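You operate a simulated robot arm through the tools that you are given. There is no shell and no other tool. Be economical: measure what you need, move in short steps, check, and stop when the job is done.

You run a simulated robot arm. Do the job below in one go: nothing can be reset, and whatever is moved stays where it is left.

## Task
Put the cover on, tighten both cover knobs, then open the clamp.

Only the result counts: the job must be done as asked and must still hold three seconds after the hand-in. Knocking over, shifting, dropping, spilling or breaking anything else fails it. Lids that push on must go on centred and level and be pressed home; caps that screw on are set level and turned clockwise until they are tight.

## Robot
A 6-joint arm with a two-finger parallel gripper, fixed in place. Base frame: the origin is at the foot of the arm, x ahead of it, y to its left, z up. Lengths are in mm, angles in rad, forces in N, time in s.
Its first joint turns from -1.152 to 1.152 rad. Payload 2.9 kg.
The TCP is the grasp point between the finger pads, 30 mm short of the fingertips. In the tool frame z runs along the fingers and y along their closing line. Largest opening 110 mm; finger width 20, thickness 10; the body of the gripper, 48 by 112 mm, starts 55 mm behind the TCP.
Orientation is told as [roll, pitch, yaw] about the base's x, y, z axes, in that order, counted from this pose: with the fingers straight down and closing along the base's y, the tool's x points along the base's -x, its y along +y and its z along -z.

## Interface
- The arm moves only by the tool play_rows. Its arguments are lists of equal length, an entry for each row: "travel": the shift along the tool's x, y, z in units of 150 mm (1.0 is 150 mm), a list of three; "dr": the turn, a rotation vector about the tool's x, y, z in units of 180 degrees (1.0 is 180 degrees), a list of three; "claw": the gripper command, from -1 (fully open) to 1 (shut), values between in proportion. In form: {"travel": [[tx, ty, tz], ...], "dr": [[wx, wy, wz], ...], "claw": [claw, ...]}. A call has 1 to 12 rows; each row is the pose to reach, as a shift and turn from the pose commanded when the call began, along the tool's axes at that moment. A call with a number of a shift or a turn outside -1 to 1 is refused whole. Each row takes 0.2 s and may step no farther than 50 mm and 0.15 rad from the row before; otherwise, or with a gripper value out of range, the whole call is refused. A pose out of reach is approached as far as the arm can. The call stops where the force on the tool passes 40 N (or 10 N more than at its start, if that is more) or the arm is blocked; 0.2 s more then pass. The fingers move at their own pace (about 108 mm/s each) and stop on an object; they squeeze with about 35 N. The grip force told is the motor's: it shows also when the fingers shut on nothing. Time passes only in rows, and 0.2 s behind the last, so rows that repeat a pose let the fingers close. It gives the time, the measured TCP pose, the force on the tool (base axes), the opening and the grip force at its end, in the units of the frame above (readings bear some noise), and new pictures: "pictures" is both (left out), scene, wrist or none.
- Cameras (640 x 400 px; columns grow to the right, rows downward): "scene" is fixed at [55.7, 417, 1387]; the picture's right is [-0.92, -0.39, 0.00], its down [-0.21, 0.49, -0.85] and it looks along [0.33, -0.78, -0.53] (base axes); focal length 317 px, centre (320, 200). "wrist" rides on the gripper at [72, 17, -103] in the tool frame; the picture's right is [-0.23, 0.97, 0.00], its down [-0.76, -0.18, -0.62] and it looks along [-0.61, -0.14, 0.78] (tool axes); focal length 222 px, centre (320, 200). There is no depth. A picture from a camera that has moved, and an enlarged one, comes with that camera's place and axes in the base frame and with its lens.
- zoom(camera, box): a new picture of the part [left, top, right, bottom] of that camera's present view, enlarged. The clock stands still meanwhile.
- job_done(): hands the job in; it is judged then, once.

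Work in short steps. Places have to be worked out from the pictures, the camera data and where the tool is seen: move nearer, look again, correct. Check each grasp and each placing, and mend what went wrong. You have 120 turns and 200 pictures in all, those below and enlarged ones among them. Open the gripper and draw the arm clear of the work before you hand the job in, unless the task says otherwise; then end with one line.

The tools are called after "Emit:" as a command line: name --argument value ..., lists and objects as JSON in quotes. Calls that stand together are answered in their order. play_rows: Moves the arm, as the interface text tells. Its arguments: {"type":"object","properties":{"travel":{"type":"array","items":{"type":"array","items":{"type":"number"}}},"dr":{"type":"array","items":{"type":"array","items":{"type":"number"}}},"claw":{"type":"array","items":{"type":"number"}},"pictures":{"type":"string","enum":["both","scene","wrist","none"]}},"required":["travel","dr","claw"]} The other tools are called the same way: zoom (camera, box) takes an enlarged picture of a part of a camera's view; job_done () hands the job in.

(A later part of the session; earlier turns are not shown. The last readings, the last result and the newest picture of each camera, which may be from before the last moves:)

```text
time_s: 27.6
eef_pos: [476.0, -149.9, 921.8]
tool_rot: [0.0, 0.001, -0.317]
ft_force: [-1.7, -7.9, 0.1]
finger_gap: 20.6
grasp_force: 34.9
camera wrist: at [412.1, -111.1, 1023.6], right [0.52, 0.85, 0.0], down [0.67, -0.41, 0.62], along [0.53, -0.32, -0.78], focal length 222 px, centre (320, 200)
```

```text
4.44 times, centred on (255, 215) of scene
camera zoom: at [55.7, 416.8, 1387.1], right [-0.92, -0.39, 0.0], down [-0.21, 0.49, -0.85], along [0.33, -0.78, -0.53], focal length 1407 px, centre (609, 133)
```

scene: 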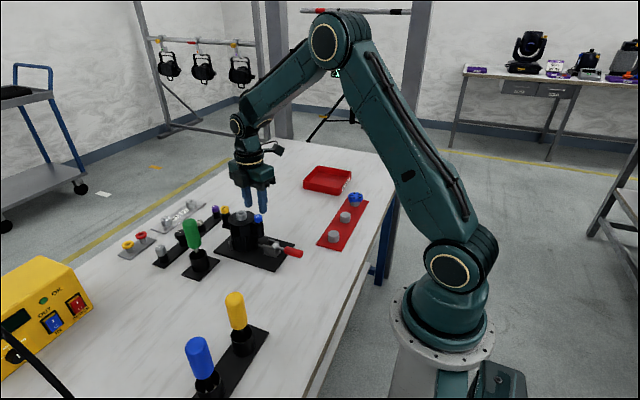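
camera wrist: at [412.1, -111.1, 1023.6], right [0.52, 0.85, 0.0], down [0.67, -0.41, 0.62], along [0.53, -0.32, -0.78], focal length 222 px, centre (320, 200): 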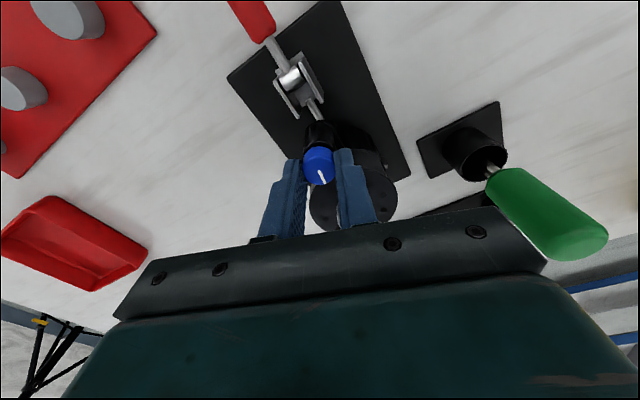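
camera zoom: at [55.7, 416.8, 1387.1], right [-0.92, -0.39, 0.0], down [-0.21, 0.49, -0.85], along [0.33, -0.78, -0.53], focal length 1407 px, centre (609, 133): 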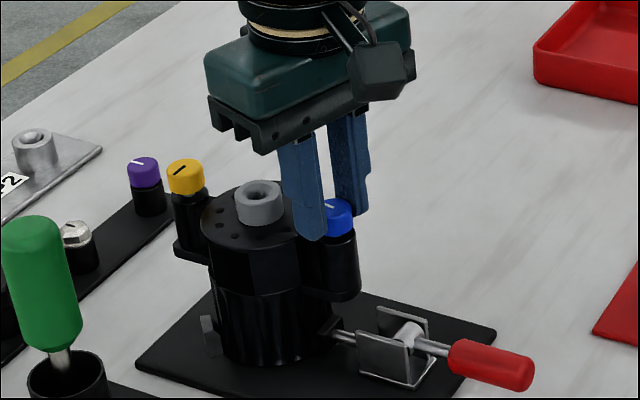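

The knob is turning with the grip, since its mark is fixed in the wrist view. I'll continue clockwise.

Emit:
play_rows --travel '[[0, 0, 0], [0, 0, 0], [0, 0, 0], [0, 0, 0], [0, 0, 0], [0, 0, 0], [0, 0, 0], [0, 0, 0], [0, 0, 0], [0, 0, 0]]' --dr '[[0, 0, 0.045], [0, 0, 0.09], [0, 0, 0.135], [0, 0, 0.18], [0, 0, 0.225], [0, 0, 0.27], [0, 0, 0.315], [0, 0, 0.36], [0, 0, 0.405], [0, 0, 0.45]]' --claw '[1, 1, 1, 1, 1, 1, 1, 1, 1, 1]' --pictures "wrist"

Emit:
zoom --camera "scene" --box '[200, 170, 310, 260]'

```text
time_s: 29.8
eef_pos: [474.3, -150.4, 920.0]
tool_rot: [-0.004, -0.004, -1.735]
ft_force: [-6.3, -22.2, -6.4]
finger_gap: 20.3
grasp_force: 35.0
camera wrist: at [503.3, -81.3, 1022.9], right [0.92, -0.38, 0.0], down [-0.3, -0.72, 0.63], along [-0.24, -0.58, -0.78], focal length 222 px, centre (320, 200)
```

wrist: 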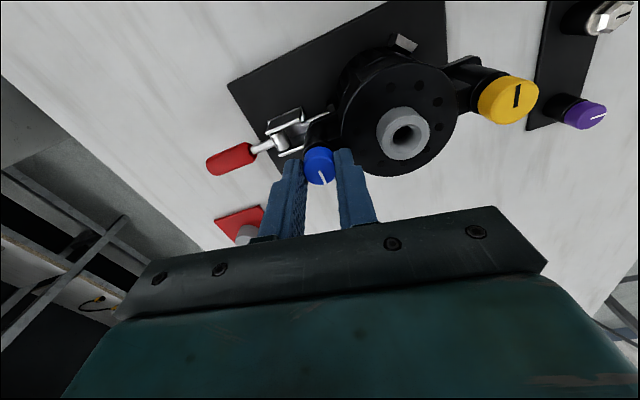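

```text
4.44 times, centred on (255, 215) of scene
camera zoom: at [55.7, 416.5, 1387.2], right [-0.92, -0.39, 0.0], down [-0.21, 0.49, -0.85], along [0.33, -0.78, -0.53], focal length 1407 px, centre (609, 133)
```

zoom: 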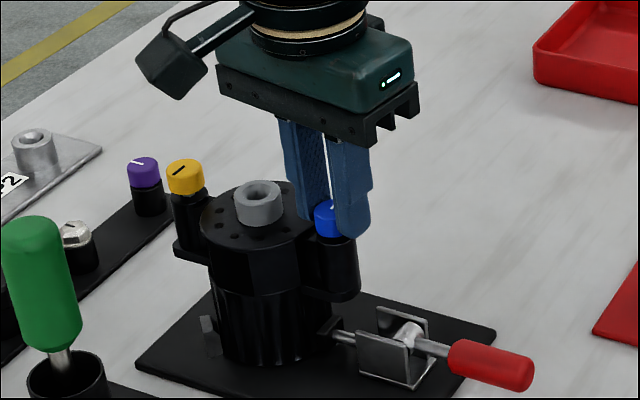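

There's lateral load from a slightly off-axis grip. I'll ease the command about 1.2 mm toward -y and 1 mm down, and keep turning.

Emit:
play_rows --travel '[[-0.008, 0, 0.006], [-0.008, 0, 0.006], [-0.008, 0, 0.006], [-0.008, 0, 0.006], [-0.008, 0, 0.006], [-0.008, 0, 0.006]]' --dr '[[0, 0, 0.0], [0, 0, 0.045], [0, 0, 0.09], [0, 0, 0.135], [0, 0, 0.18], [0, 0, 0.225]]' --claw '[1, 1, 1, 1, 1, 1]' --pictures "wrist"

```text
time_s: 31.2
eef_pos: [474.5, -149.8, 918.1]
tool_rot: [0.0, -0.001, -2.438]
ft_force: [-15.6, -10.0, -0.6]
finger_gap: 20.3
grasp_force: 35.0
camera wrist: at [540.6, -116.2, 1022.4], right [0.46, -0.89, 0.0], down [-0.69, -0.36, 0.62], along [-0.56, -0.28, -0.78], focal length 222 px, centre (320, 200)
```

wrist: 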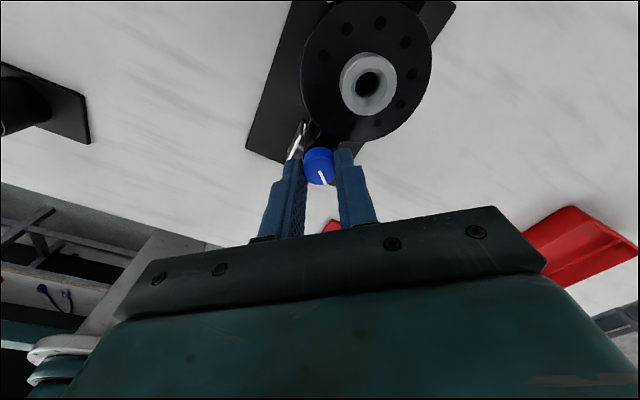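

The mark is still fixed between the fingers, so the knob is still turning (about 219° so far). I'll relieve the offset and continue.

Emit:
play_rows --travel '[[-0.01, 0, 0.003], [-0.01, 0, 0.003], [-0.01, 0, 0.003], [-0.008, 0, 0.003], [-0.008, -0.002, 0.003], [-0.007, -0.003, 0.004], [-0.006, -0.004, 0.004], [-0.005, -0.005, 0.004]]' --dr '[[0, 0, 0.0], [0, 0, 0.045], [0, 0, 0.09], [0, 0, 0.135], [0, 0, 0.18], [0, 0, 0.225], [0, 0, 0.27], [0, 0, 0.315]]' --claw '[1, 1, 1, 1, 1, 1, 1, 1]' --pictures "wrist"

```text
time_s: 33.0
eef_pos: [473.2, -149.9, 918.8]
tool_rot: [-0.021, 0.001, 2.971]
ft_force: [3.9, 18.1, -4.0]
finger_gap: 20.3
grasp_force: 34.9
out of reach, approached as far as the arm can: row 8
stopped in row 8: the force on the tool passed its limit (the readings are from after the stop); the commanded pose is now the measured one
camera wrist: at [541.9, -182.0, 1021.5], right [-0.39, -0.92, -0.02], down [-0.72, 0.29, 0.63], along [-0.57, 0.26, -0.78], focal length 222 px, centre (320, 200)
```

wrist: 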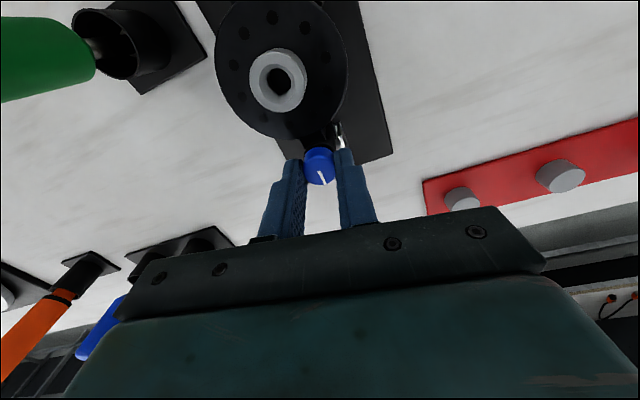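

The wrist limit is reached after about 269° of turn. I'll release, rise and check the knob.

Emit:
play_rows --travel '[[0, 0, 0], [0, 0, 0], [0, 0, -0.15], [0, 0, -0.3]]' --dr '[[0, 0, 0], [0, 0, 0], [0, 0, 0], [0, 0, 0]]' --claw '[0.27, 0.27, 0.27, 0.27]' --pictures "none"

Emit:
zoom --camera "scene" --box '[210, 180, 290, 240]'

```text
time_s: 34.0
eef_pos: [470.8, -155.8, 963.4]
tool_rot: [-0.015, 0.001, 2.966]
ft_force: [0.9, -0.4, -0.6]
finger_gap: 40.2
grasp_force: 0.1
```

```text
6.67 times, centred on (250, 210) of scene
camera zoom: at [55.7, 417.0, 1387.0], right [-0.92, -0.39, 0.0], down [-0.21, 0.49, -0.85], along [0.33, -0.78, -0.53], focal length 2111 px, centre (787, 133)
```

zoom: 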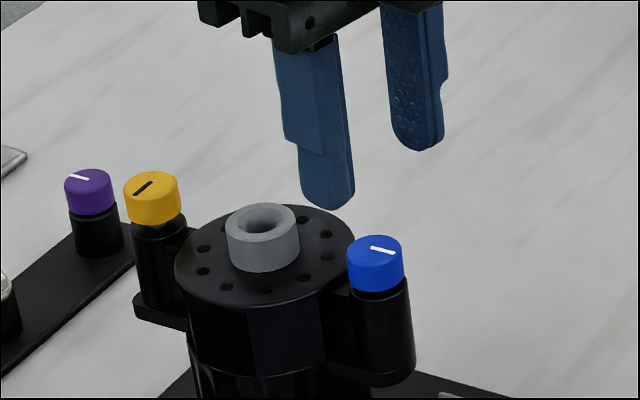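

The blue knob dropped about 3 mm and looks almost flush. I'll fix the small tilt, wind the wrist back counter-clockwise, and re-grip to drive it tight.

Emit:
play_rows --travel '[[0, 0, 0]]' --dr '[[0.0048, -0.0008, 0]]' --claw '[0.27]' --pictures "none"

Emit:
play_rows --travel '[[0, 0, 0], [0, 0, 0], [0, 0, 0], [0, 0, 0], [0, 0, 0], [0, 0, 0], [0, 0, 0], [0, 0, 0], [0, 0, 0], [0, 0, 0], [0, 0, 0], [0, 0, 0]]' --dr '[[0, 0, -0.047], [0, 0, -0.094], [0, 0, -0.141], [0, 0, -0.188], [0, 0, -0.235], [0, 0, -0.282], [0, 0, -0.329], [0, 0, -0.376], [0, 0, -0.423], [0, 0, -0.47], [0, 0, -0.517], [0, 0, -0.564]]' --claw '[0.27, 0.27, 0.27, 0.27, 0.27, 0.27, 0.27, 0.27, 0.27, 0.27, 0.27, 0.27]' --pictures "none"

Emit:
play_rows --travel '[[0, 0, 0], [0, 0, 0], [0, 0, 0], [0, 0, 0], [0, 0, 0], [0, 0, 0], [0, 0, 0], [0, 0, 0], [0, 0, 0], [0, 0, 0], [0, 0, 0], [0, 0, 0]]' --dr '[[0, 0, -0.047], [0, 0, -0.094], [0, 0, -0.141], [0, 0, -0.188], [0, 0, -0.235], [0, 0, -0.282], [0, 0, -0.329], [0, 0, -0.376], [0, 0, -0.423], [0, 0, -0.47], [0, 0, -0.517], [0, 0, -0.564]]' --claw '[0.27, 0.27, 0.27, 0.27, 0.27, 0.27, 0.27, 0.27, 0.27, 0.27, 0.27, 0.27]' --pictures "none"

Emit:
play_rows --travel '[[0, 0, 0], [0, 0, 0], [0, 0, 0], [0, 0, 0], [0, 0, 0], [0, 0, 0], [0, 0, 0], [0, 0, 0]]' --dr '[[0, 0, -0.047], [0, 0, -0.094], [0, 0, -0.141], [0, 0, -0.188], [0, 0, -0.235], [0, 0, -0.282], [0, 0, -0.329], [0, 0, -0.376]]' --claw '[0.27, 0.27, 0.27, 0.27, 0.27, 0.27, 0.27, 0.27]' --pictures "none"

Emit:
zoom --camera "wrist" --box '[220, 70, 420, 220]'

```text
time_s: 34.4
eef_pos: [470.6, -155.5, 963.5]
tool_rot: [-0.028, -0.003, 2.972]
ft_force: [0.6, 0.6, 0.2]
finger_gap: 40.2
grasp_force: 0.1
```

```text
time_s: 37.0
eef_pos: [472.7, -155.3, 964.2]
tool_rot: [0.003, 0.032, -1.545]
ft_force: [-0.5, 1.2, -0.1]
finger_gap: 40.0
grasp_force: 0.0
```

```text
time_s: 39.6
eef_pos: [473.2, -154.5, 963.6]
tool_rot: [0.032, -0.012, 0.227]
ft_force: [0.0, 0.4, -0.1]
finger_gap: 40.3
grasp_force: 0.0
```

```text
time_s: 41.4
eef_pos: [473.1, -155.2, 963.8]
tool_rot: [0.003, -0.034, 1.408]
ft_force: [0.4, -0.3, 0.0]
finger_gap: 40.4
grasp_force: 0.0
```

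```text
2.67 times, centred on (320, 145) of wrist
camera zoom: at [444.4, -227.2, 1064.8], right [-0.92, 0.38, 0.01], down [0.3, 0.7, 0.65], along [0.24, 0.6, -0.76], focal length 592 px, centre (320, 347)
```

zoom: 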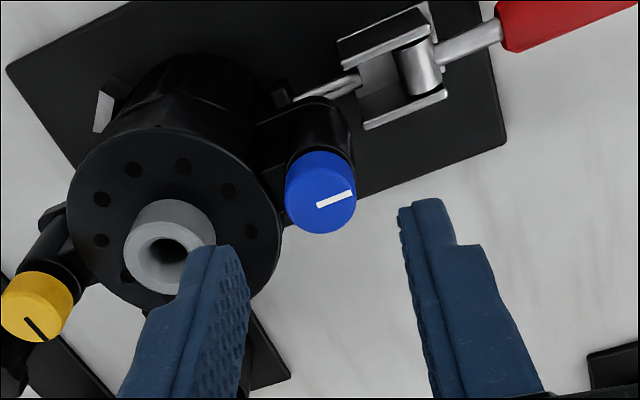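

The remaining tilt (pitch -0.034) needs the opposite correction. I'll level the tool and centre over the knob.

Emit:
play_rows --travel '[[-0.0356, -0.003, 0], [-0.0356, -0.003, 0]]' --dr '[[0.001, 0.0108, 0], [0.001, 0.0108, 0]]' --claw '[0.27, 0.27]' --pictures "none"

Emit:
zoom --camera "wrist" --box '[220, 70, 420, 220]'

```text
time_s: 42.0
eef_pos: [474.8, -151.3, 964.4]
tool_rot: [-0.001, 0.002, 1.407]
ft_force: [0.4, 0.0, 0.6]
finger_gap: 40.0
grasp_force: 0.0
```

```text
2.67 times, centred on (320, 145) of wrist
camera zoom: at [445.5, -218.9, 1067.1], right [-0.92, 0.38, 0.0], down [0.3, 0.72, 0.62], along [0.24, 0.57, -0.78], focal length 592 px, centre (320, 347)
```

zoom: 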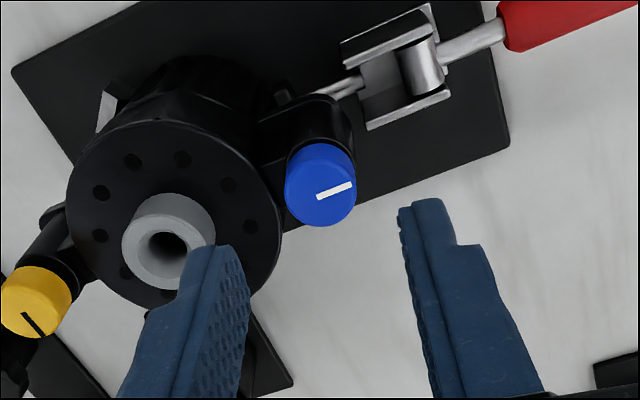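

Centred. I'll descend, grip and turn clockwise again.

Emit:
play_rows --travel '[[-0.004, 0.002, 0.1], [-0.004, 0.002, 0.2], [-0.004, 0.002, 0.31], [-0.004, 0.002, 0.31], [-0.004, 0.002, 0.31], [-0.004, 0.002, 0.31]]' --dr '[[0, 0, 0], [0, 0, 0], [0, 0, 0], [0, 0, 0], [0, 0, 0], [0, 0, 0]]' --claw '[0.27, 0.27, 0.27, 1, 1, 1]' --pictures "none"

Emit:
zoom --camera "wrist" --box '[220, 70, 420, 220]'

Emit:
play_rows --travel '[[0, 0, 0], [0, 0, 0], [0, 0, 0], [0, 0, 0], [0, 0, 0], [0, 0, 0], [0, 0, 0], [0, 0, 0], [0, 0, 0], [0, 0, 0]]' --dr '[[0, 0, 0.045], [0, 0, 0.09], [0, 0, 0.135], [0, 0, 0.18], [0, 0, 0.225], [0, 0, 0.27], [0, 0, 0.315], [0, 0, 0.36], [0, 0, 0.405], [0, 0, 0.45]]' --claw '[1, 1, 1, 1, 1, 1, 1, 1, 1, 1]' --pictures "none"

Emit:
zoom --camera "wrist" --box '[220, 70, 420, 220]'

```text
time_s: 43.4
eef_pos: [473.0, -150.4, 917.0]
tool_rot: [-0.002, 0.001, 1.404]
ft_force: [3.8, -1.0, 0.3]
finger_gap: 20.3
grasp_force: 34.8
```

```text
2.67 times, centred on (320, 145) of wrist
camera zoom: at [445.4, -218.7, 1020.0], right [-0.92, 0.38, 0.0], down [0.3, 0.72, 0.62], along [0.24, 0.57, -0.78], focal length 592 px, centre (320, 347)
```

zoom: 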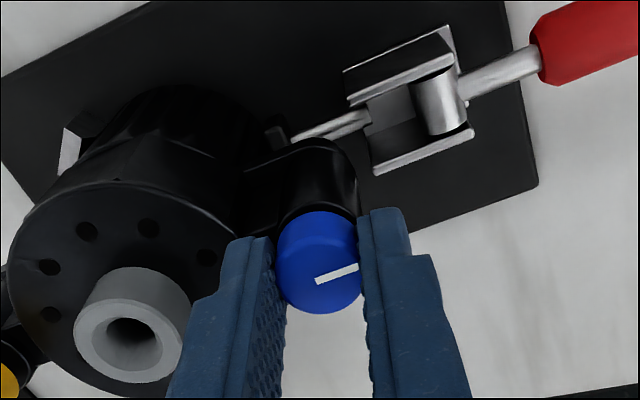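

```text
time_s: 45.6
eef_pos: [474.2, -149.2, 916.6]
tool_rot: [0.0, 0.0, -0.011]
ft_force: [12.0, -11.8, -22.5]
finger_gap: 20.5
grasp_force: 34.6
```

```text
2.67 times, centred on (320, 145) of wrist
camera zoom: at [401.9, -131.7, 1020.1], right [0.24, 0.97, 0.0], down [0.76, -0.19, 0.62], along [0.6, -0.15, -0.78], focal length 592 px, centre (320, 347)
```

zoom: 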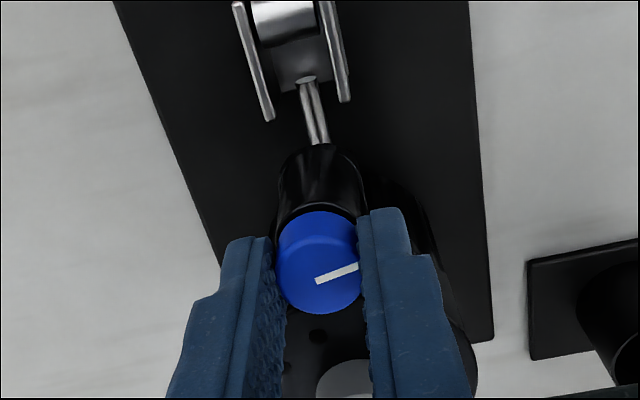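

It's still turning, and the knob is pulling the tool down. I'll ease down and relieve the lateral load while continuing.

Emit:
play_rows --travel '[[-0.006, -0.006, 0.012], [-0.006, -0.006, 0.012], [-0.006, -0.006, 0.012], [-0.006, -0.006, 0.013], [-0.006, -0.006, 0.013], [-0.006, -0.006, 0.014], [-0.006, -0.006, 0.015], [-0.006, -0.006, 0.015]]' --dr '[[0, 0, 0.0], [0, 0, 0.045], [0, 0, 0.09], [0, 0, 0.135], [0, 0, 0.18], [0, 0, 0.225], [0, 0, 0.27], [0, 0, 0.315]]' --claw '[1, 1, 1, 1, 1, 1, 1, 1]' --pictures "none"

Emit:
zoom --camera "wrist" --box '[220, 70, 420, 220]'

```text
time_s: 47.4
eef_pos: [475.4, -151.4, 916.6]
tool_rot: [0.0, -0.001, -1.002]
ft_force: [-1.6, -4.3, 4.4]
finger_gap: 20.3
grasp_force: 34.7
```

```text
2.67 times, centred on (320, 145) of wrist
camera zoom: at [450.0, -80.1, 1018.9], right [0.94, 0.33, 0.0], down [0.26, -0.74, 0.62], along [0.21, -0.59, -0.78], focal length 592 px, centre (320, 347)
```

zoom: 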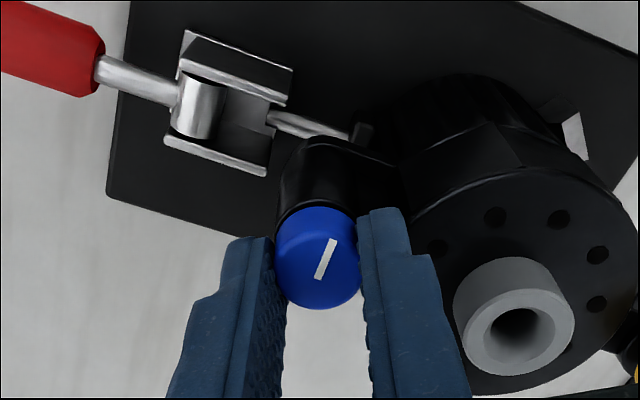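

The mark has slipped relative to the fingers, so the blue knob has stopped turning: it's tight. I'll release, rise and check.

Emit:
play_rows --travel '[[0, 0, 0], [0, 0, 0], [0, 0, -0.15], [0, 0, -0.3]]' --dr '[[0, 0, 0], [0, 0, 0], [0, 0, 0], [0, 0, 0]]' --claw '[0.27, 0.27, 0.27, 0.27]' --pictures "none"

Emit:
zoom --camera "scene" --box '[210, 180, 290, 240]'

Emit:
zoom --camera "wrist" --box '[220, 0, 520, 220]'

```text
time_s: 48.4
eef_pos: [474.0, -149.3, 961.2]
tool_rot: [-0.001, -0.001, -0.998]
ft_force: [-0.4, -0.5, -0.5]
finger_gap: 40.2
grasp_force: 0.0
```

```text
6.67 times, centred on (250, 210) of scene
camera zoom: at [55.7, 417.0, 1387.0], right [-0.92, -0.39, 0.0], down [-0.21, 0.49, -0.85], along [0.33, -0.78, -0.53], focal length 2111 px, centre (787, 133)
```

zoom: 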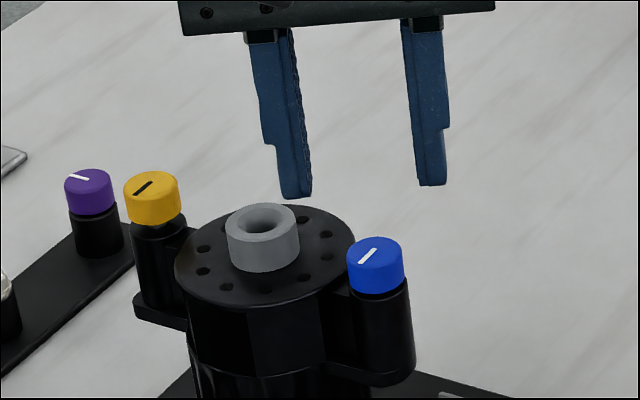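

```text
1.82 times, centred on (370, 110) of wrist
camera zoom: at [449.2, -80.0, 1063.6], right [0.94, 0.34, 0.0], down [0.26, -0.74, 0.62], along [0.21, -0.59, -0.78], focal length 404 px, centre (229, 364)
```

zoom: 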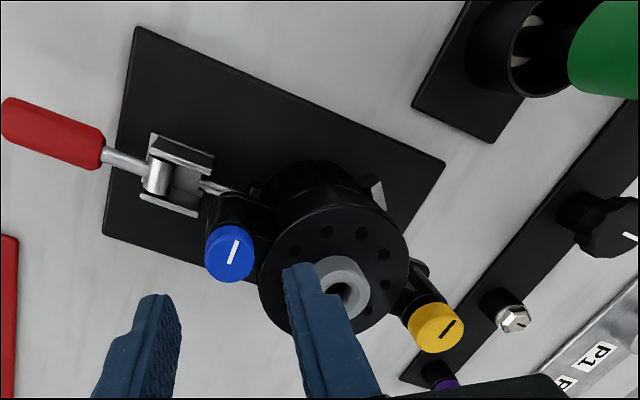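

The blue mark is back to its starting direction, one full turn, and the knob is seated. I'll move over the yellow knob at about (580,-150) while winding the wrist counter-clockwise.

Emit:
play_rows --travel '[[-0.04, 0.06, 0], [-0.08, 0.12, 0], [-0.12, 0.18, 0], [-0.16, 0.24, 0], [-0.2, 0.3, 0], [-0.24, 0.36, 0], [-0.28, 0.42, 0], [-0.32, 0.48, 0], [-0.36, 0.54, 0], [-0.387, 0.591, 0], [-0.387, 0.591, 0], [-0.387, 0.591, 0]]' --dr '[[0, 0, -0.046], [0, 0, -0.092], [0, 0, -0.138], [0, 0, -0.184], [0, 0, -0.23], [0, 0, -0.276], [0, 0, -0.322], [0, 0, -0.368], [0, 0, -0.414], [0, 0, -0.46], [0, 0, -0.506], [0, 0, -0.552]]' --claw '[0.27, 0.27, 0.27, 0.27, 0.27, 0.27, 0.27, 0.27, 0.27, 0.27, 0.27, 0.27]' --pictures "none"

Emit:
play_rows --travel '[[0, 0, 0], [0, 0, 0], [0, 0, 0], [0, 0, 0], [0, 0, 0], [0, 0, 0], [0, 0, 0], [0, 0, 0], [0, 0, 0], [0, 0, 0], [0, 0, 0]]' --dr '[[0, 0, -0.046], [0, 0, -0.092], [0, 0, -0.138], [0, 0, -0.184], [0, 0, -0.23], [0, 0, -0.276], [0, 0, -0.322], [0, 0, -0.368], [0, 0, -0.414], [0, 0, -0.46], [0, 0, -0.506]]' --claw '[0.27, 0.27, 0.27, 0.27, 0.27, 0.27, 0.27, 0.27, 0.27, 0.27, 0.27]'

Emit:
zoom --camera "wrist" --box '[220, 70, 420, 220]'

```text
time_s: 51.0
eef_pos: [580.4, -150.6, 960.5]
tool_rot: [-0.003, 0.0, 0.737]
ft_force: [-0.4, -0.3, 0.1]
finger_gap: 40.0
grasp_force: 0.1
```

```text
time_s: 53.4
eef_pos: [580.7, -150.9, 960.7]
tool_rot: [0.0, 0.002, 2.327]
ft_force: [0.8, -0.1, -0.1]
finger_gap: 40.4
grasp_force: 0.1
camera wrist: at [618.0, -214.6, 1064.2], right [-0.86, -0.5, 0.0], down [-0.4, 0.68, 0.62], along [-0.31, 0.54, -0.78], focal length 222 px, centre (320, 200)
```

scene: 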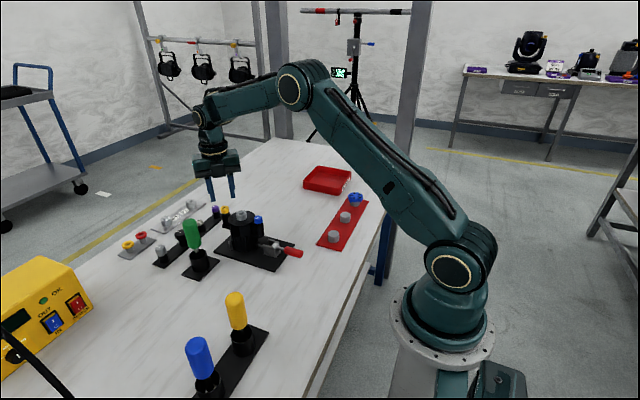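
wrist: 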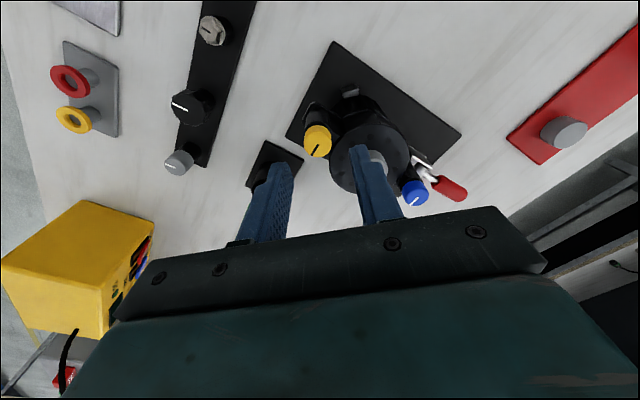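

```text
2.67 times, centred on (320, 145) of wrist
camera zoom: at [618.0, -214.6, 1064.2], right [-0.86, -0.5, 0.0], down [-0.4, 0.68, 0.62], along [-0.31, 0.54, -0.78], focal length 592 px, centre (320, 347)
```

zoom: 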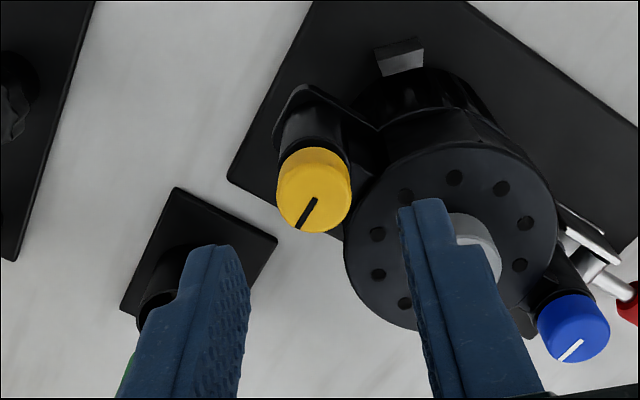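

The yellow knob is about 1.5 mm further in +x than the TCP. I'll correct that, descend and grip.

Emit:
play_rows --travel '[[0.007, -0.0073, 0.09], [0.007, -0.0073, 0.18], [0.007, -0.0073, 0.267], [0.007, -0.0073, 0.267], [0.007, -0.0073, 0.267], [0.007, -0.0073, 0.267]]' --dr '[[0, 0, 0], [0, 0, 0], [0, 0, 0], [0, 0, 0], [0, 0, 0], [0, 0, 0]]' --claw '[0.27, 0.27, 0.27, 1, 1, 1]' --pictures "none"

Emit:
zoom --camera "wrist" --box '[220, 70, 420, 220]'

Emit:
zoom --camera "scene" --box '[180, 170, 290, 250]'

```text
time_s: 54.8
eef_pos: [581.3, -150.5, 921.4]
tool_rot: [0.0, 0.002, 2.326]
ft_force: [4.0, 4.0, 0.1]
finger_gap: 20.3
grasp_force: 35.0
```

```text
2.67 times, centred on (320, 145) of wrist
camera zoom: at [619.5, -214.5, 1023.4], right [-0.86, -0.5, 0.0], down [-0.39, 0.68, 0.62], along [-0.31, 0.54, -0.78], focal length 592 px, centre (320, 347)
```

zoom: 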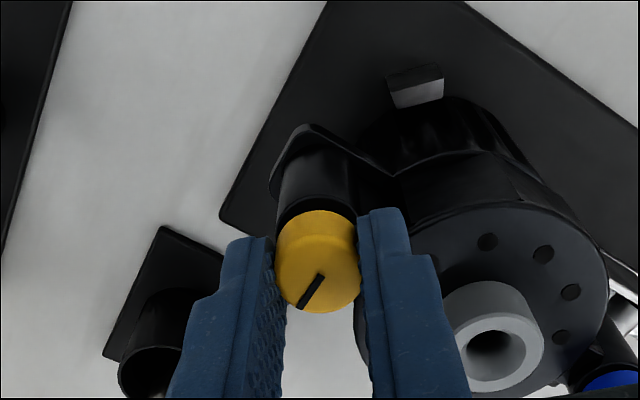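

```text
5.00 times, centred on (235, 210) of scene
camera zoom: at [55.9, 417.1, 1387.0], right [-0.92, -0.39, 0.0], down [-0.21, 0.49, -0.85], along [0.33, -0.78, -0.53], focal length 1583 px, centre (745, 150)
```

zoom: 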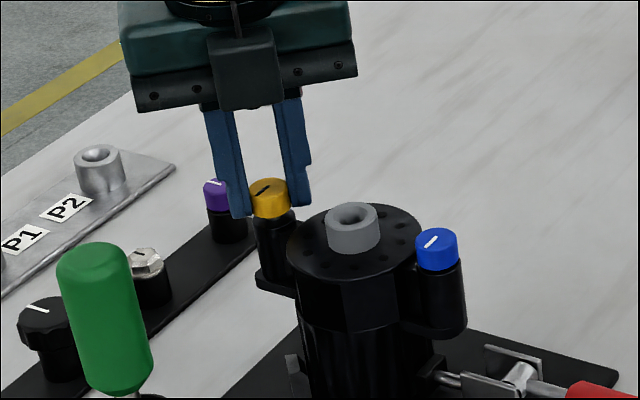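

Gripped well. I'll turn clockwise, lowering slightly as the screw goes in.

Emit:
play_rows --travel '[[0, 0, 0], [0, 0, 0], [0, 0, 0.001], [0, 0, 0.001], [0, 0, 0.002], [0, 0, 0.002], [0, 0, 0.003], [0, 0, 0.003], [0, 0, 0.004], [0, 0, 0.004], [0, 0, 0.005], [0, 0, 0.005]]' --dr '[[0, 0, 0.045], [0, 0, 0.09], [0, 0, 0.135], [0, 0, 0.18], [0, 0, 0.225], [0, 0, 0.27], [0, 0, 0.315], [0, 0, 0.36], [0, 0, 0.405], [0, 0, 0.45], [0, 0, 0.495], [0, 0, 0.54]]' --claw '[1, 1, 1, 1, 1, 1, 1, 1, 1, 1, 1, 1]' --pictures "none"

Emit:
zoom --camera "wrist" --box '[220, 70, 420, 220]'

```text
time_s: 57.4
eef_pos: [581.5, -150.2, 920.0]
tool_rot: [0.001, 0.0, 0.626]
ft_force: [4.0, 12.3, -7.5]
finger_gap: 20.2
grasp_force: 35.1
```

```text
2.67 times, centred on (320, 145) of wrist
camera zoom: at [513.6, -179.2, 1022.7], right [-0.39, 0.92, 0.0], down [0.72, 0.3, 0.62], along [0.57, 0.24, -0.78], focal length 592 px, centre (320, 347)
```

zoom: 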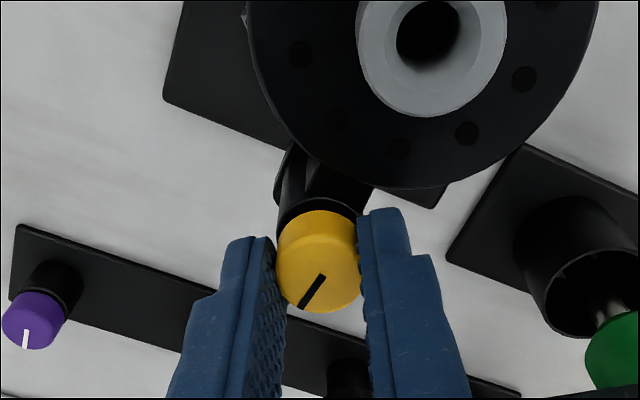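

It's turning fine. I'll continue with small relief.

Emit:
play_rows --travel '[[-0.005, 0.004, 0.003], [-0.005, 0.004, 0.004], [-0.005, 0.004, 0.005], [-0.005, 0.004, 0.005], [-0.005, 0.004, 0.006], [-0.005, 0.004, 0.006], [-0.005, 0.004, 0.007], [-0.005, 0.004, 0.007], [-0.005, 0.004, 0.008], [-0.005, 0.004, 0.008], [-0.005, 0.004, 0.009], [-0.005, 0.004, 0.009]]' --dr '[[0, 0, 0.045], [0, 0, 0.09], [0, 0, 0.135], [0, 0, 0.18], [0, 0, 0.225], [0, 0, 0.27], [0, 0, 0.315], [0, 0, 0.36], [0, 0, 0.405], [0, 0, 0.45], [0, 0, 0.495], [0, 0, 0.54]]' --claw '[1, 1, 1, 1, 1, 1, 1, 1, 1, 1, 1, 1]' --pictures "none"

Emit:
zoom --camera "wrist" --box '[220, 70, 420, 220]'

```text
time_s: 60.0
eef_pos: [583.4, -148.9, 918.5]
tool_rot: [-0.003, 0.0, -1.07]
ft_force: [-8.8, 5.6, -4.2]
finger_gap: 20.4
grasp_force: 35.0
```

```text
2.67 times, centred on (320, 145) of wrist
camera zoom: at [562.5, -78.4, 1021.5], right [0.96, 0.27, 0.0], down [0.21, -0.75, 0.62], along [0.17, -0.6, -0.78], focal length 592 px, centre (320, 347)
```

zoom: 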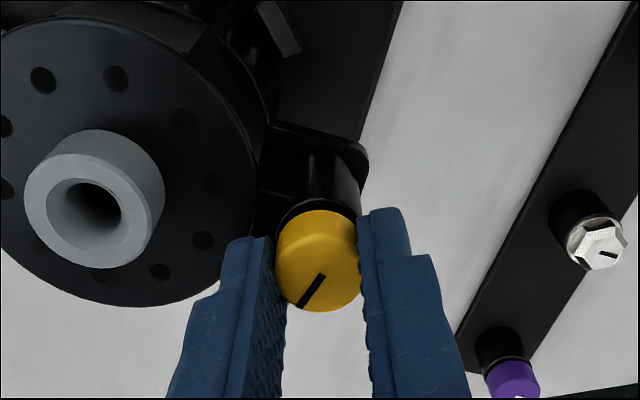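

195° done. I'll continue.

Emit:
play_rows --travel '[[0.005, -0.003, 0.002], [0.005, -0.003, 0.003], [0.005, -0.003, 0.004], [0.005, -0.003, 0.005], [0.005, -0.003, 0.006], [0.005, -0.003, 0.006], [0.005, -0.003, 0.007], [0.005, -0.003, 0.007], [0.005, -0.003, 0.008], [0.005, -0.003, 0.008], [0.005, -0.003, 0.009], [0.005, -0.003, 0.009]]' --dr '[[0, 0, 0.045], [0, 0, 0.09], [0, 0, 0.135], [0, 0, 0.18], [0, 0, 0.225], [0, 0, 0.27], [0, 0, 0.315], [0, 0, 0.36], [0, 0, 0.405], [0, 0, 0.45], [0, 0, 0.495], [0, 0, 0.54]]' --claw '[1, 1, 1, 1, 1, 1, 1, 1, 1, 1, 1, 1]' --pictures "none"

Emit:
zoom --camera "wrist" --box '[220, 70, 420, 220]'

```text
time_s: 62.6
eef_pos: [582.4, -150.2, 918.0]
tool_rot: [0.002, 0.001, -2.765]
ft_force: [2.3, -0.4, -1.3]
finger_gap: 20.2
grasp_force: 35.4
```

```text
2.67 times, centred on (320, 145) of wrist
camera zoom: at [655.7, -139.0, 1020.7], right [0.15, -0.99, 0.0], down [-0.77, -0.11, 0.62], along [-0.62, -0.09, -0.78], focal length 592 px, centre (320, 347)
```

zoom: 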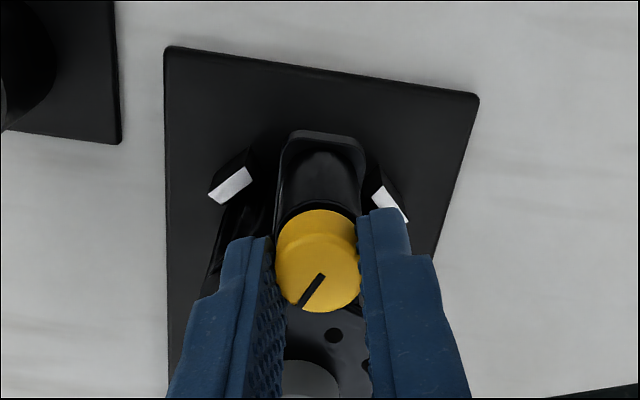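

292° done and near the wrist limit. I'll release, rise, wind back about 2 rad and re-grip.

Emit:
play_rows --travel '[[0, 0, 0], [0, 0, 0], [0, 0, -0.13], [0, 0, -0.27]]' --dr '[[0, 0, 0], [0, 0, 0], [0, 0, 0], [0, 0, 0]]' --claw '[0.27, 0.27, 0.27, 0.27]' --pictures "none"

Emit:
play_rows --travel '[[0, 0, 0], [0, 0, 0], [0, 0, 0], [0, 0, 0], [0, 0, 0], [0, 0, 0], [0, 0, 0], [0, 0, 0], [0, 0, 0], [0, 0, 0], [0, 0, 0], [0, 0, 0]]' --dr '[[0, 0, -0.047], [0, 0, -0.094], [0, 0, -0.141], [0, 0, -0.188], [0, 0, -0.235], [0, 0, -0.282], [0, 0, -0.329], [0, 0, -0.376], [0, 0, -0.423], [0, 0, -0.47], [0, 0, -0.517], [0, 0, -0.564]]' --claw '[0.27, 0.27, 0.27, 0.27, 0.27, 0.27, 0.27, 0.27, 0.27, 0.27, 0.27, 0.27]' --pictures "none"

Emit:
zoom --camera "wrist" --box '[220, 70, 420, 220]'

```text
time_s: 63.6
eef_pos: [582.7, -148.3, 957.5]
tool_rot: [0.002, 0.003, -2.763]
ft_force: [-0.6, -0.2, -0.4]
finger_gap: 40.2
grasp_force: 0.1
```

```text
time_s: 66.2
eef_pos: [581.8, -149.4, 957.9]
tool_rot: [0.0, -0.001, -0.99]
ft_force: [-0.1, -0.4, 0.0]
finger_gap: 40.3
grasp_force: 0.0
```

```text
2.67 times, centred on (320, 145) of wrist
camera zoom: at [556.4, -79.5, 1060.9], right [0.94, 0.35, 0.0], down [0.27, -0.73, 0.62], along [0.22, -0.59, -0.78], focal length 592 px, centre (320, 347)
```

zoom: 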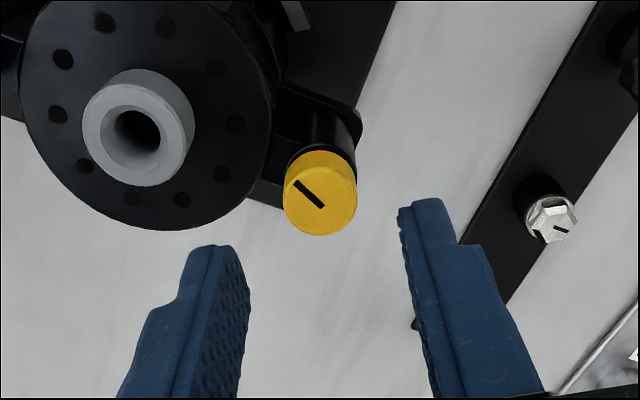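

Still centred on the knob. I'll descend, grip and turn to tight.

Emit:
play_rows --travel '[[0, 0, 0.09], [0, 0, 0.18], [0, 0, 0.273], [0, 0, 0.273], [0, 0, 0.273], [0, 0, 0.273]]' --dr '[[0, 0, 0], [0, 0, 0], [0, 0, 0], [0, 0, 0], [0, 0, 0], [0, 0, 0]]' --claw '[0.27, 0.27, 0.27, 1, 1, 1]' --pictures "none"

Emit:
zoom --camera "wrist" --box '[220, 70, 420, 220]'

Emit:
play_rows --travel '[[0, 0, 0], [0, 0, 0.001], [0, 0, 0.002], [0, 0, 0.003], [0, 0, 0.004], [0, 0, 0.005], [0, 0, 0.005], [0, 0, 0.005], [0, 0, 0.005], [0, 0, 0.005], [0, 0, 0.005], [0, 0, 0.005]]' --dr '[[0, 0, 0.045], [0, 0, 0.09], [0, 0, 0.135], [0, 0, 0.18], [0, 0, 0.225], [0, 0, 0.27], [0, 0, 0.315], [0, 0, 0.36], [0, 0, 0.405], [0, 0, 0.45], [0, 0, 0.495], [0, 0, 0.54]]' --claw '[1, 1, 1, 1, 1, 1, 1, 1, 1, 1, 1, 1]' --pictures "none"

Emit:
zoom --camera "wrist" --box '[220, 70, 420, 220]'

```text
time_s: 67.6
eef_pos: [581.9, -149.3, 916.3]
tool_rot: [0.002, -0.002, -0.992]
ft_force: [-1.4, -0.5, -0.6]
finger_gap: 20.1
grasp_force: 35.0
```

```text
2.67 times, centred on (320, 145) of wrist
camera zoom: at [556.6, -79.4, 1019.2], right [0.94, 0.34, 0.0], down [0.27, -0.73, 0.62], along [0.21, -0.59, -0.78], focal length 592 px, centre (320, 347)
```

zoom: 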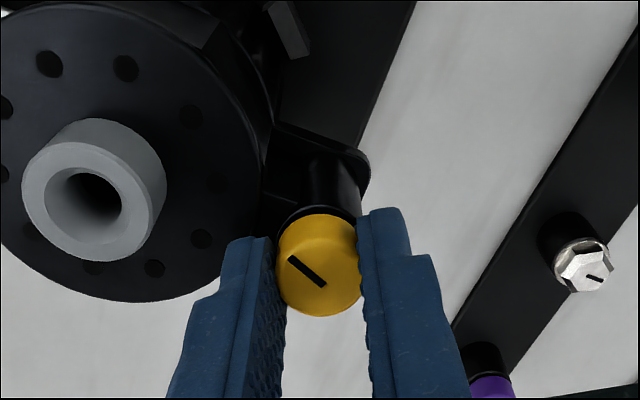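

```text
time_s: 70.2
eef_pos: [582.8, -149.7, 916.6]
tool_rot: [0.003, 0.001, -2.691]
ft_force: [4.7, -3.8, 0.3]
finger_gap: 20.1
grasp_force: 35.1
```

```text
2.67 times, centred on (320, 145) of wrist
camera zoom: at [655.3, -133.1, 1019.8], right [0.22, -0.98, 0.0], down [-0.76, -0.17, 0.62], along [-0.61, -0.14, -0.78], focal length 592 px, centre (320, 347)
```

zoom: 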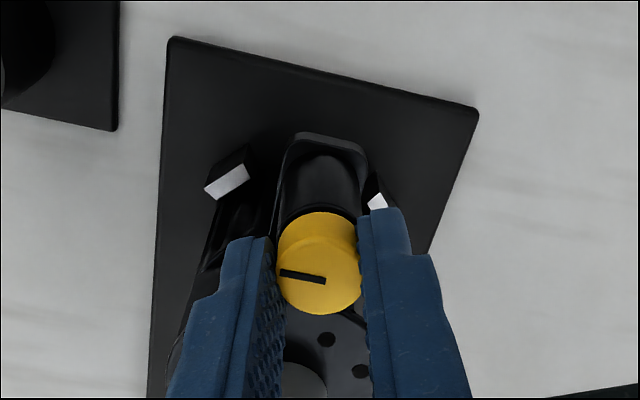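

The mark slipped in the fingers at the end after about one full turn, so the yellow knob is tight. I'll release, rise and inspect everything, including the clamp.

Emit:
play_rows --travel '[[0, 0, 0], [0, 0, 0], [0, 0, -0.15], [0, 0, -0.4]]' --dr '[[0, 0, 0], [0, 0, 0], [0, 0, 0], [0, 0, 0]]' --claw '[0.27, 0.27, 0.27, 0.27]' --pictures "none"

Emit:
zoom --camera "scene" --box '[200, 180, 280, 240]'

Emit:
zoom --camera "scene" --box '[215, 210, 315, 285]'

```text
time_s: 71.2
eef_pos: [582.4, -148.9, 975.1]
tool_rot: [0.0, 0.0, -2.688]
ft_force: [0.0, 0.5, 0.0]
finger_gap: 40.0
grasp_force: 0.2
```

```text
6.67 times, centred on (240, 210) of scene
camera zoom: at [55.7, 417.0, 1387.0], right [-0.92, -0.39, 0.0], down [-0.21, 0.49, -0.85], along [0.33, -0.78, -0.53], focal length 2111 px, centre (853, 133)
```

zoom: 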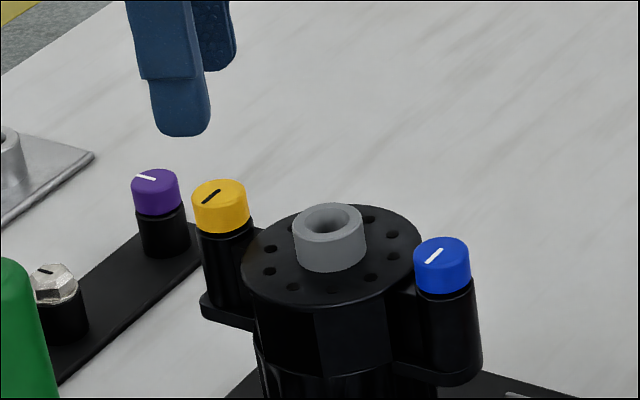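

```text
5.33 times, centred on (265, 248) of scene
camera zoom: at [55.7, 417.0, 1387.0], right [-0.92, -0.39, 0.0], down [-0.21, 0.49, -0.85], along [0.33, -0.78, -0.53], focal length 1689 px, centre (613, -53)
```

zoom: 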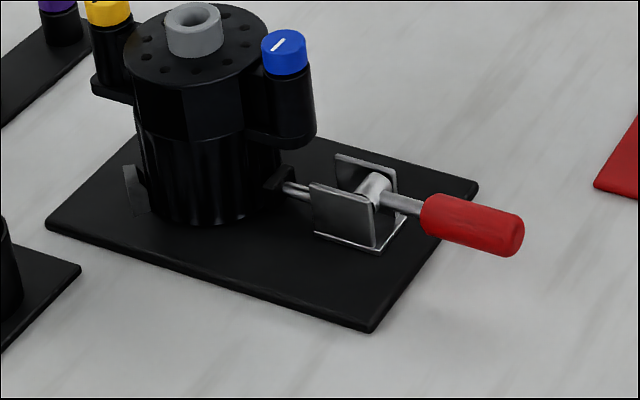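

Both knobs are flush and the cover is level. Next is the clamp: the red handle runs along x at y≈-150, z≈819 (x 343–395), and pivots near (430,-150,820). I'll move above the handle at yaw 0.

Emit:
play_rows --travel '[[-0.05, -0.025, -0.05], [-0.12, -0.06, -0.1], [-0.2, -0.098, -0.1], [-0.28, -0.136, -0.1], [-0.36, -0.175, -0.1], [-0.44, -0.214, -0.1], [-0.52, -0.253, -0.1], [-0.6, -0.292, -0.1], [-0.68, -0.331, -0.1], [-0.76, -0.37, -0.1], [-0.8, -0.39, -0.1], [-0.839, -0.409, -0.1]]' --dr '[[0, 0, -0.047], [0, 0, -0.094], [0, 0, -0.141], [0, 0, -0.188], [0, 0, -0.235], [0, 0, -0.282], [0, 0, -0.329], [0, 0, -0.376], [0, 0, -0.423], [0, 0, -0.47], [0, 0, -0.517], [0, 0, -0.564]]' --claw '[0.27, 0.27, 0.27, 0.27, 0.27, 0.27, 0.27, 0.27, 0.27, 0.27, 0.27, 0.27]' --pictures "none"

Emit:
play_rows --travel '[[0.04, -0.05, 0], [0.08, -0.1, 0], [0.12, -0.16, 0], [0.16, -0.21, 0], [0.2, -0.26, 0], [0.24, -0.32, 0], [0.284, -0.37, 0]]' --dr '[[0, 0, -0.042], [0, 0, -0.084], [0, 0, -0.126], [0, 0, -0.168], [0, 0, -0.21], [0, 0, -0.252], [0, 0, -0.2916]]' --claw '[0.27, 0.27, 0.27, 0.27, 0.27, 0.27, 0.27]'

```text
time_s: 73.8
eef_pos: [442.4, -148.4, 991.0]
tool_rot: [0.0, -0.002, -0.913]
ft_force: [-1.3, 0.1, -0.3]
finger_gap: 40.2
grasp_force: 0.0
```

```text
time_s: 75.4
eef_pos: [373.0, -148.5, 991.0]
tool_rot: [-0.002, -0.003, 0.001]
ft_force: [1.0, 0.3, 1.0]
finger_gap: 40.3
grasp_force: 0.0
camera wrist: at [299.8, -131.9, 1094.1], right [0.23, 0.97, 0.0], down [0.76, -0.18, 0.62], along [0.61, -0.14, -0.78], focal length 222 px, centre (320, 200)
```

scene: 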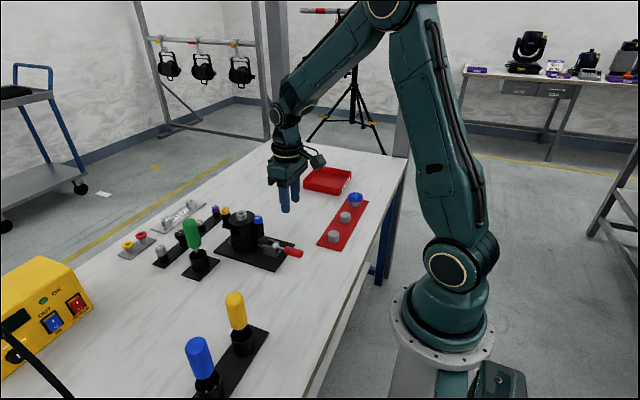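
wrist: 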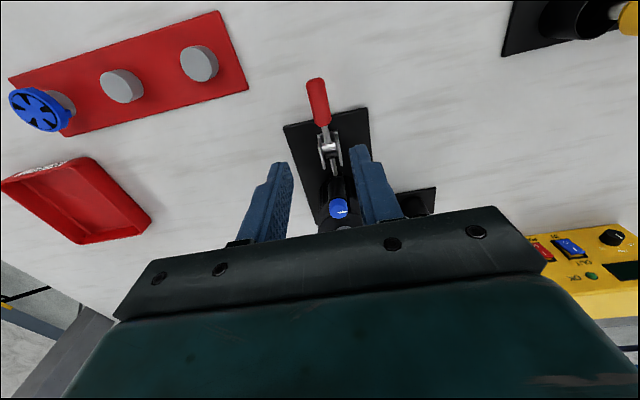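

The handle axis is confirmed at y≈-150.5, x≈350–398. I'll descend to just above it and look.

Emit:
play_rows --travel '[[0, -0.01, 0.25], [0, -0.01, 0.5], [0, -0.01, 0.75], [0, -0.01, 0.8]]' --dr '[[0, 0, 0], [0, 0, 0], [0, 0, 0], [0, 0, 0]]' --claw '[0.27, 0.27, 0.27, 0.27]' --pictures "wrist"

Emit:
zoom --camera "scene" --box '[225, 190, 325, 265]'

```text
time_s: 76.4
eef_pos: [372.1, -150.8, 869.3]
tool_rot: [0.001, -0.001, 0.001]
ft_force: [-0.1, 0.3, 0.4]
finger_gap: 39.9
grasp_force: 0.1
camera wrist: at [299.8, -134.2, 973.8], right [0.23, 0.97, 0.0], down [0.76, -0.18, 0.62], along [0.61, -0.14, -0.78], focal length 222 px, centre (320, 200)
```

wrist: 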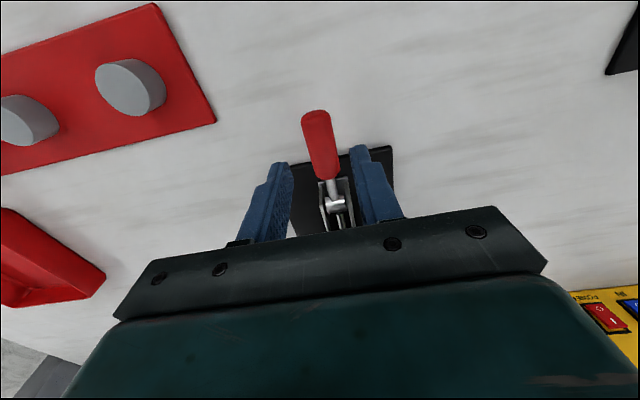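

```text
5.33 times, centred on (275, 228) of scene
camera zoom: at [55.7, 417.0, 1387.0], right [-0.92, -0.39, 0.0], down [-0.21, 0.49, -0.85], along [0.33, -0.78, -0.53], focal length 1689 px, centre (560, 53)
```

zoom: 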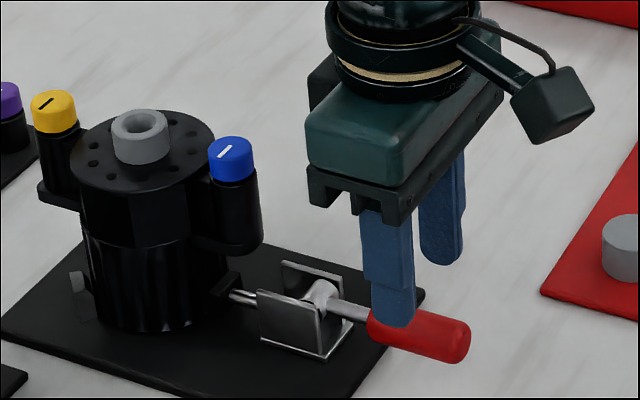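

The handle lies between the fingers. I'll descend 40 mm and close on it.

Emit:
play_rows --travel '[[0.01, 0, 0.09], [0.01, 0, 0.18], [0.01, 0, 0.27], [0.01, 0, 0.27], [0.01, 0, 0.27], [0.01, 0, 0.27]]' --dr '[[0, 0, 0], [0, 0, 0], [0, 0, 0], [0, 0, 0], [0, 0, 0], [0, 0, 0]]' --claw '[0.27, 0.27, 0.27, 1, 1, 1]' --pictures "wrist"

Emit:
zoom --camera "scene" --box '[225, 190, 325, 265]'

```text
time_s: 77.8
eef_pos: [371.4, -150.4, 830.7]
tool_rot: [0.003, -0.001, 0.003]
ft_force: [-1.6, 11.7, 0.8]
finger_gap: 20.6
grasp_force: 44.4
camera wrist: at [298.6, -133.4, 933.8], right [0.23, 0.97, 0.0], down [0.76, -0.18, 0.62], along [0.61, -0.14, -0.78], focal length 222 px, centre (320, 200)
```

wrist: 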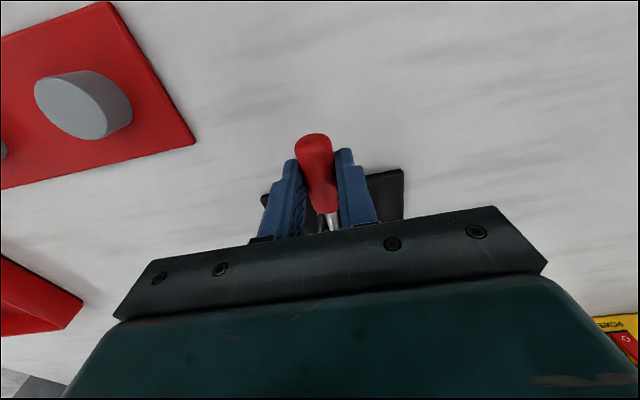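

```text
5.33 times, centred on (275, 228) of scene
camera zoom: at [55.7, 417.3, 1387.0], right [-0.92, -0.39, 0.0], down [-0.21, 0.49, -0.85], along [0.33, -0.78, -0.53], focal length 1689 px, centre (560, 53)
```

zoom: 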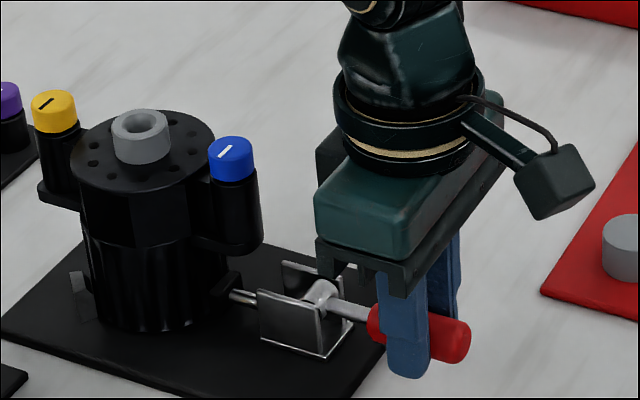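

Gripped on the handle. I'll swing it up along an arc about the pivot (radius about 60 mm), first by 20°, watching the force.

Emit:
play_rows --travel '[[0, 0.007, 0], [-0.0015, 0.007, -0.035], [-0.006, 0.007, -0.069], [-0.0136, 0.007, -0.1035], [-0.024, 0.007, -0.137]]' --dr '[[0, 0, 0], [0, 0, 0], [0, 0, 0], [0, 0, 0], [0, 0, 0]]' --claw '[1, 1, 1, 1, 1]' --pictures "none"

Emit:
zoom --camera "scene" --box '[225, 190, 325, 265]'

```text
time_s: 79.0
eef_pos: [372.5, -149.4, 849.6]
tool_rot: [-0.004, 0.006, -0.003]
ft_force: [-9.9, 2.6, -21.4]
finger_gap: 20.8
grasp_force: 45.5
```

```text
5.33 times, centred on (275, 228) of scene
camera zoom: at [55.8, 417.0, 1387.0], right [-0.92, -0.39, 0.0], down [-0.21, 0.49, -0.85], along [0.33, -0.78, -0.53], focal length 1689 px, centre (560, 53)
```

zoom: 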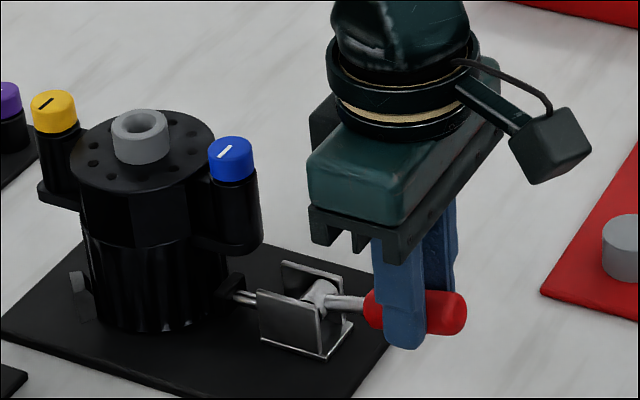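

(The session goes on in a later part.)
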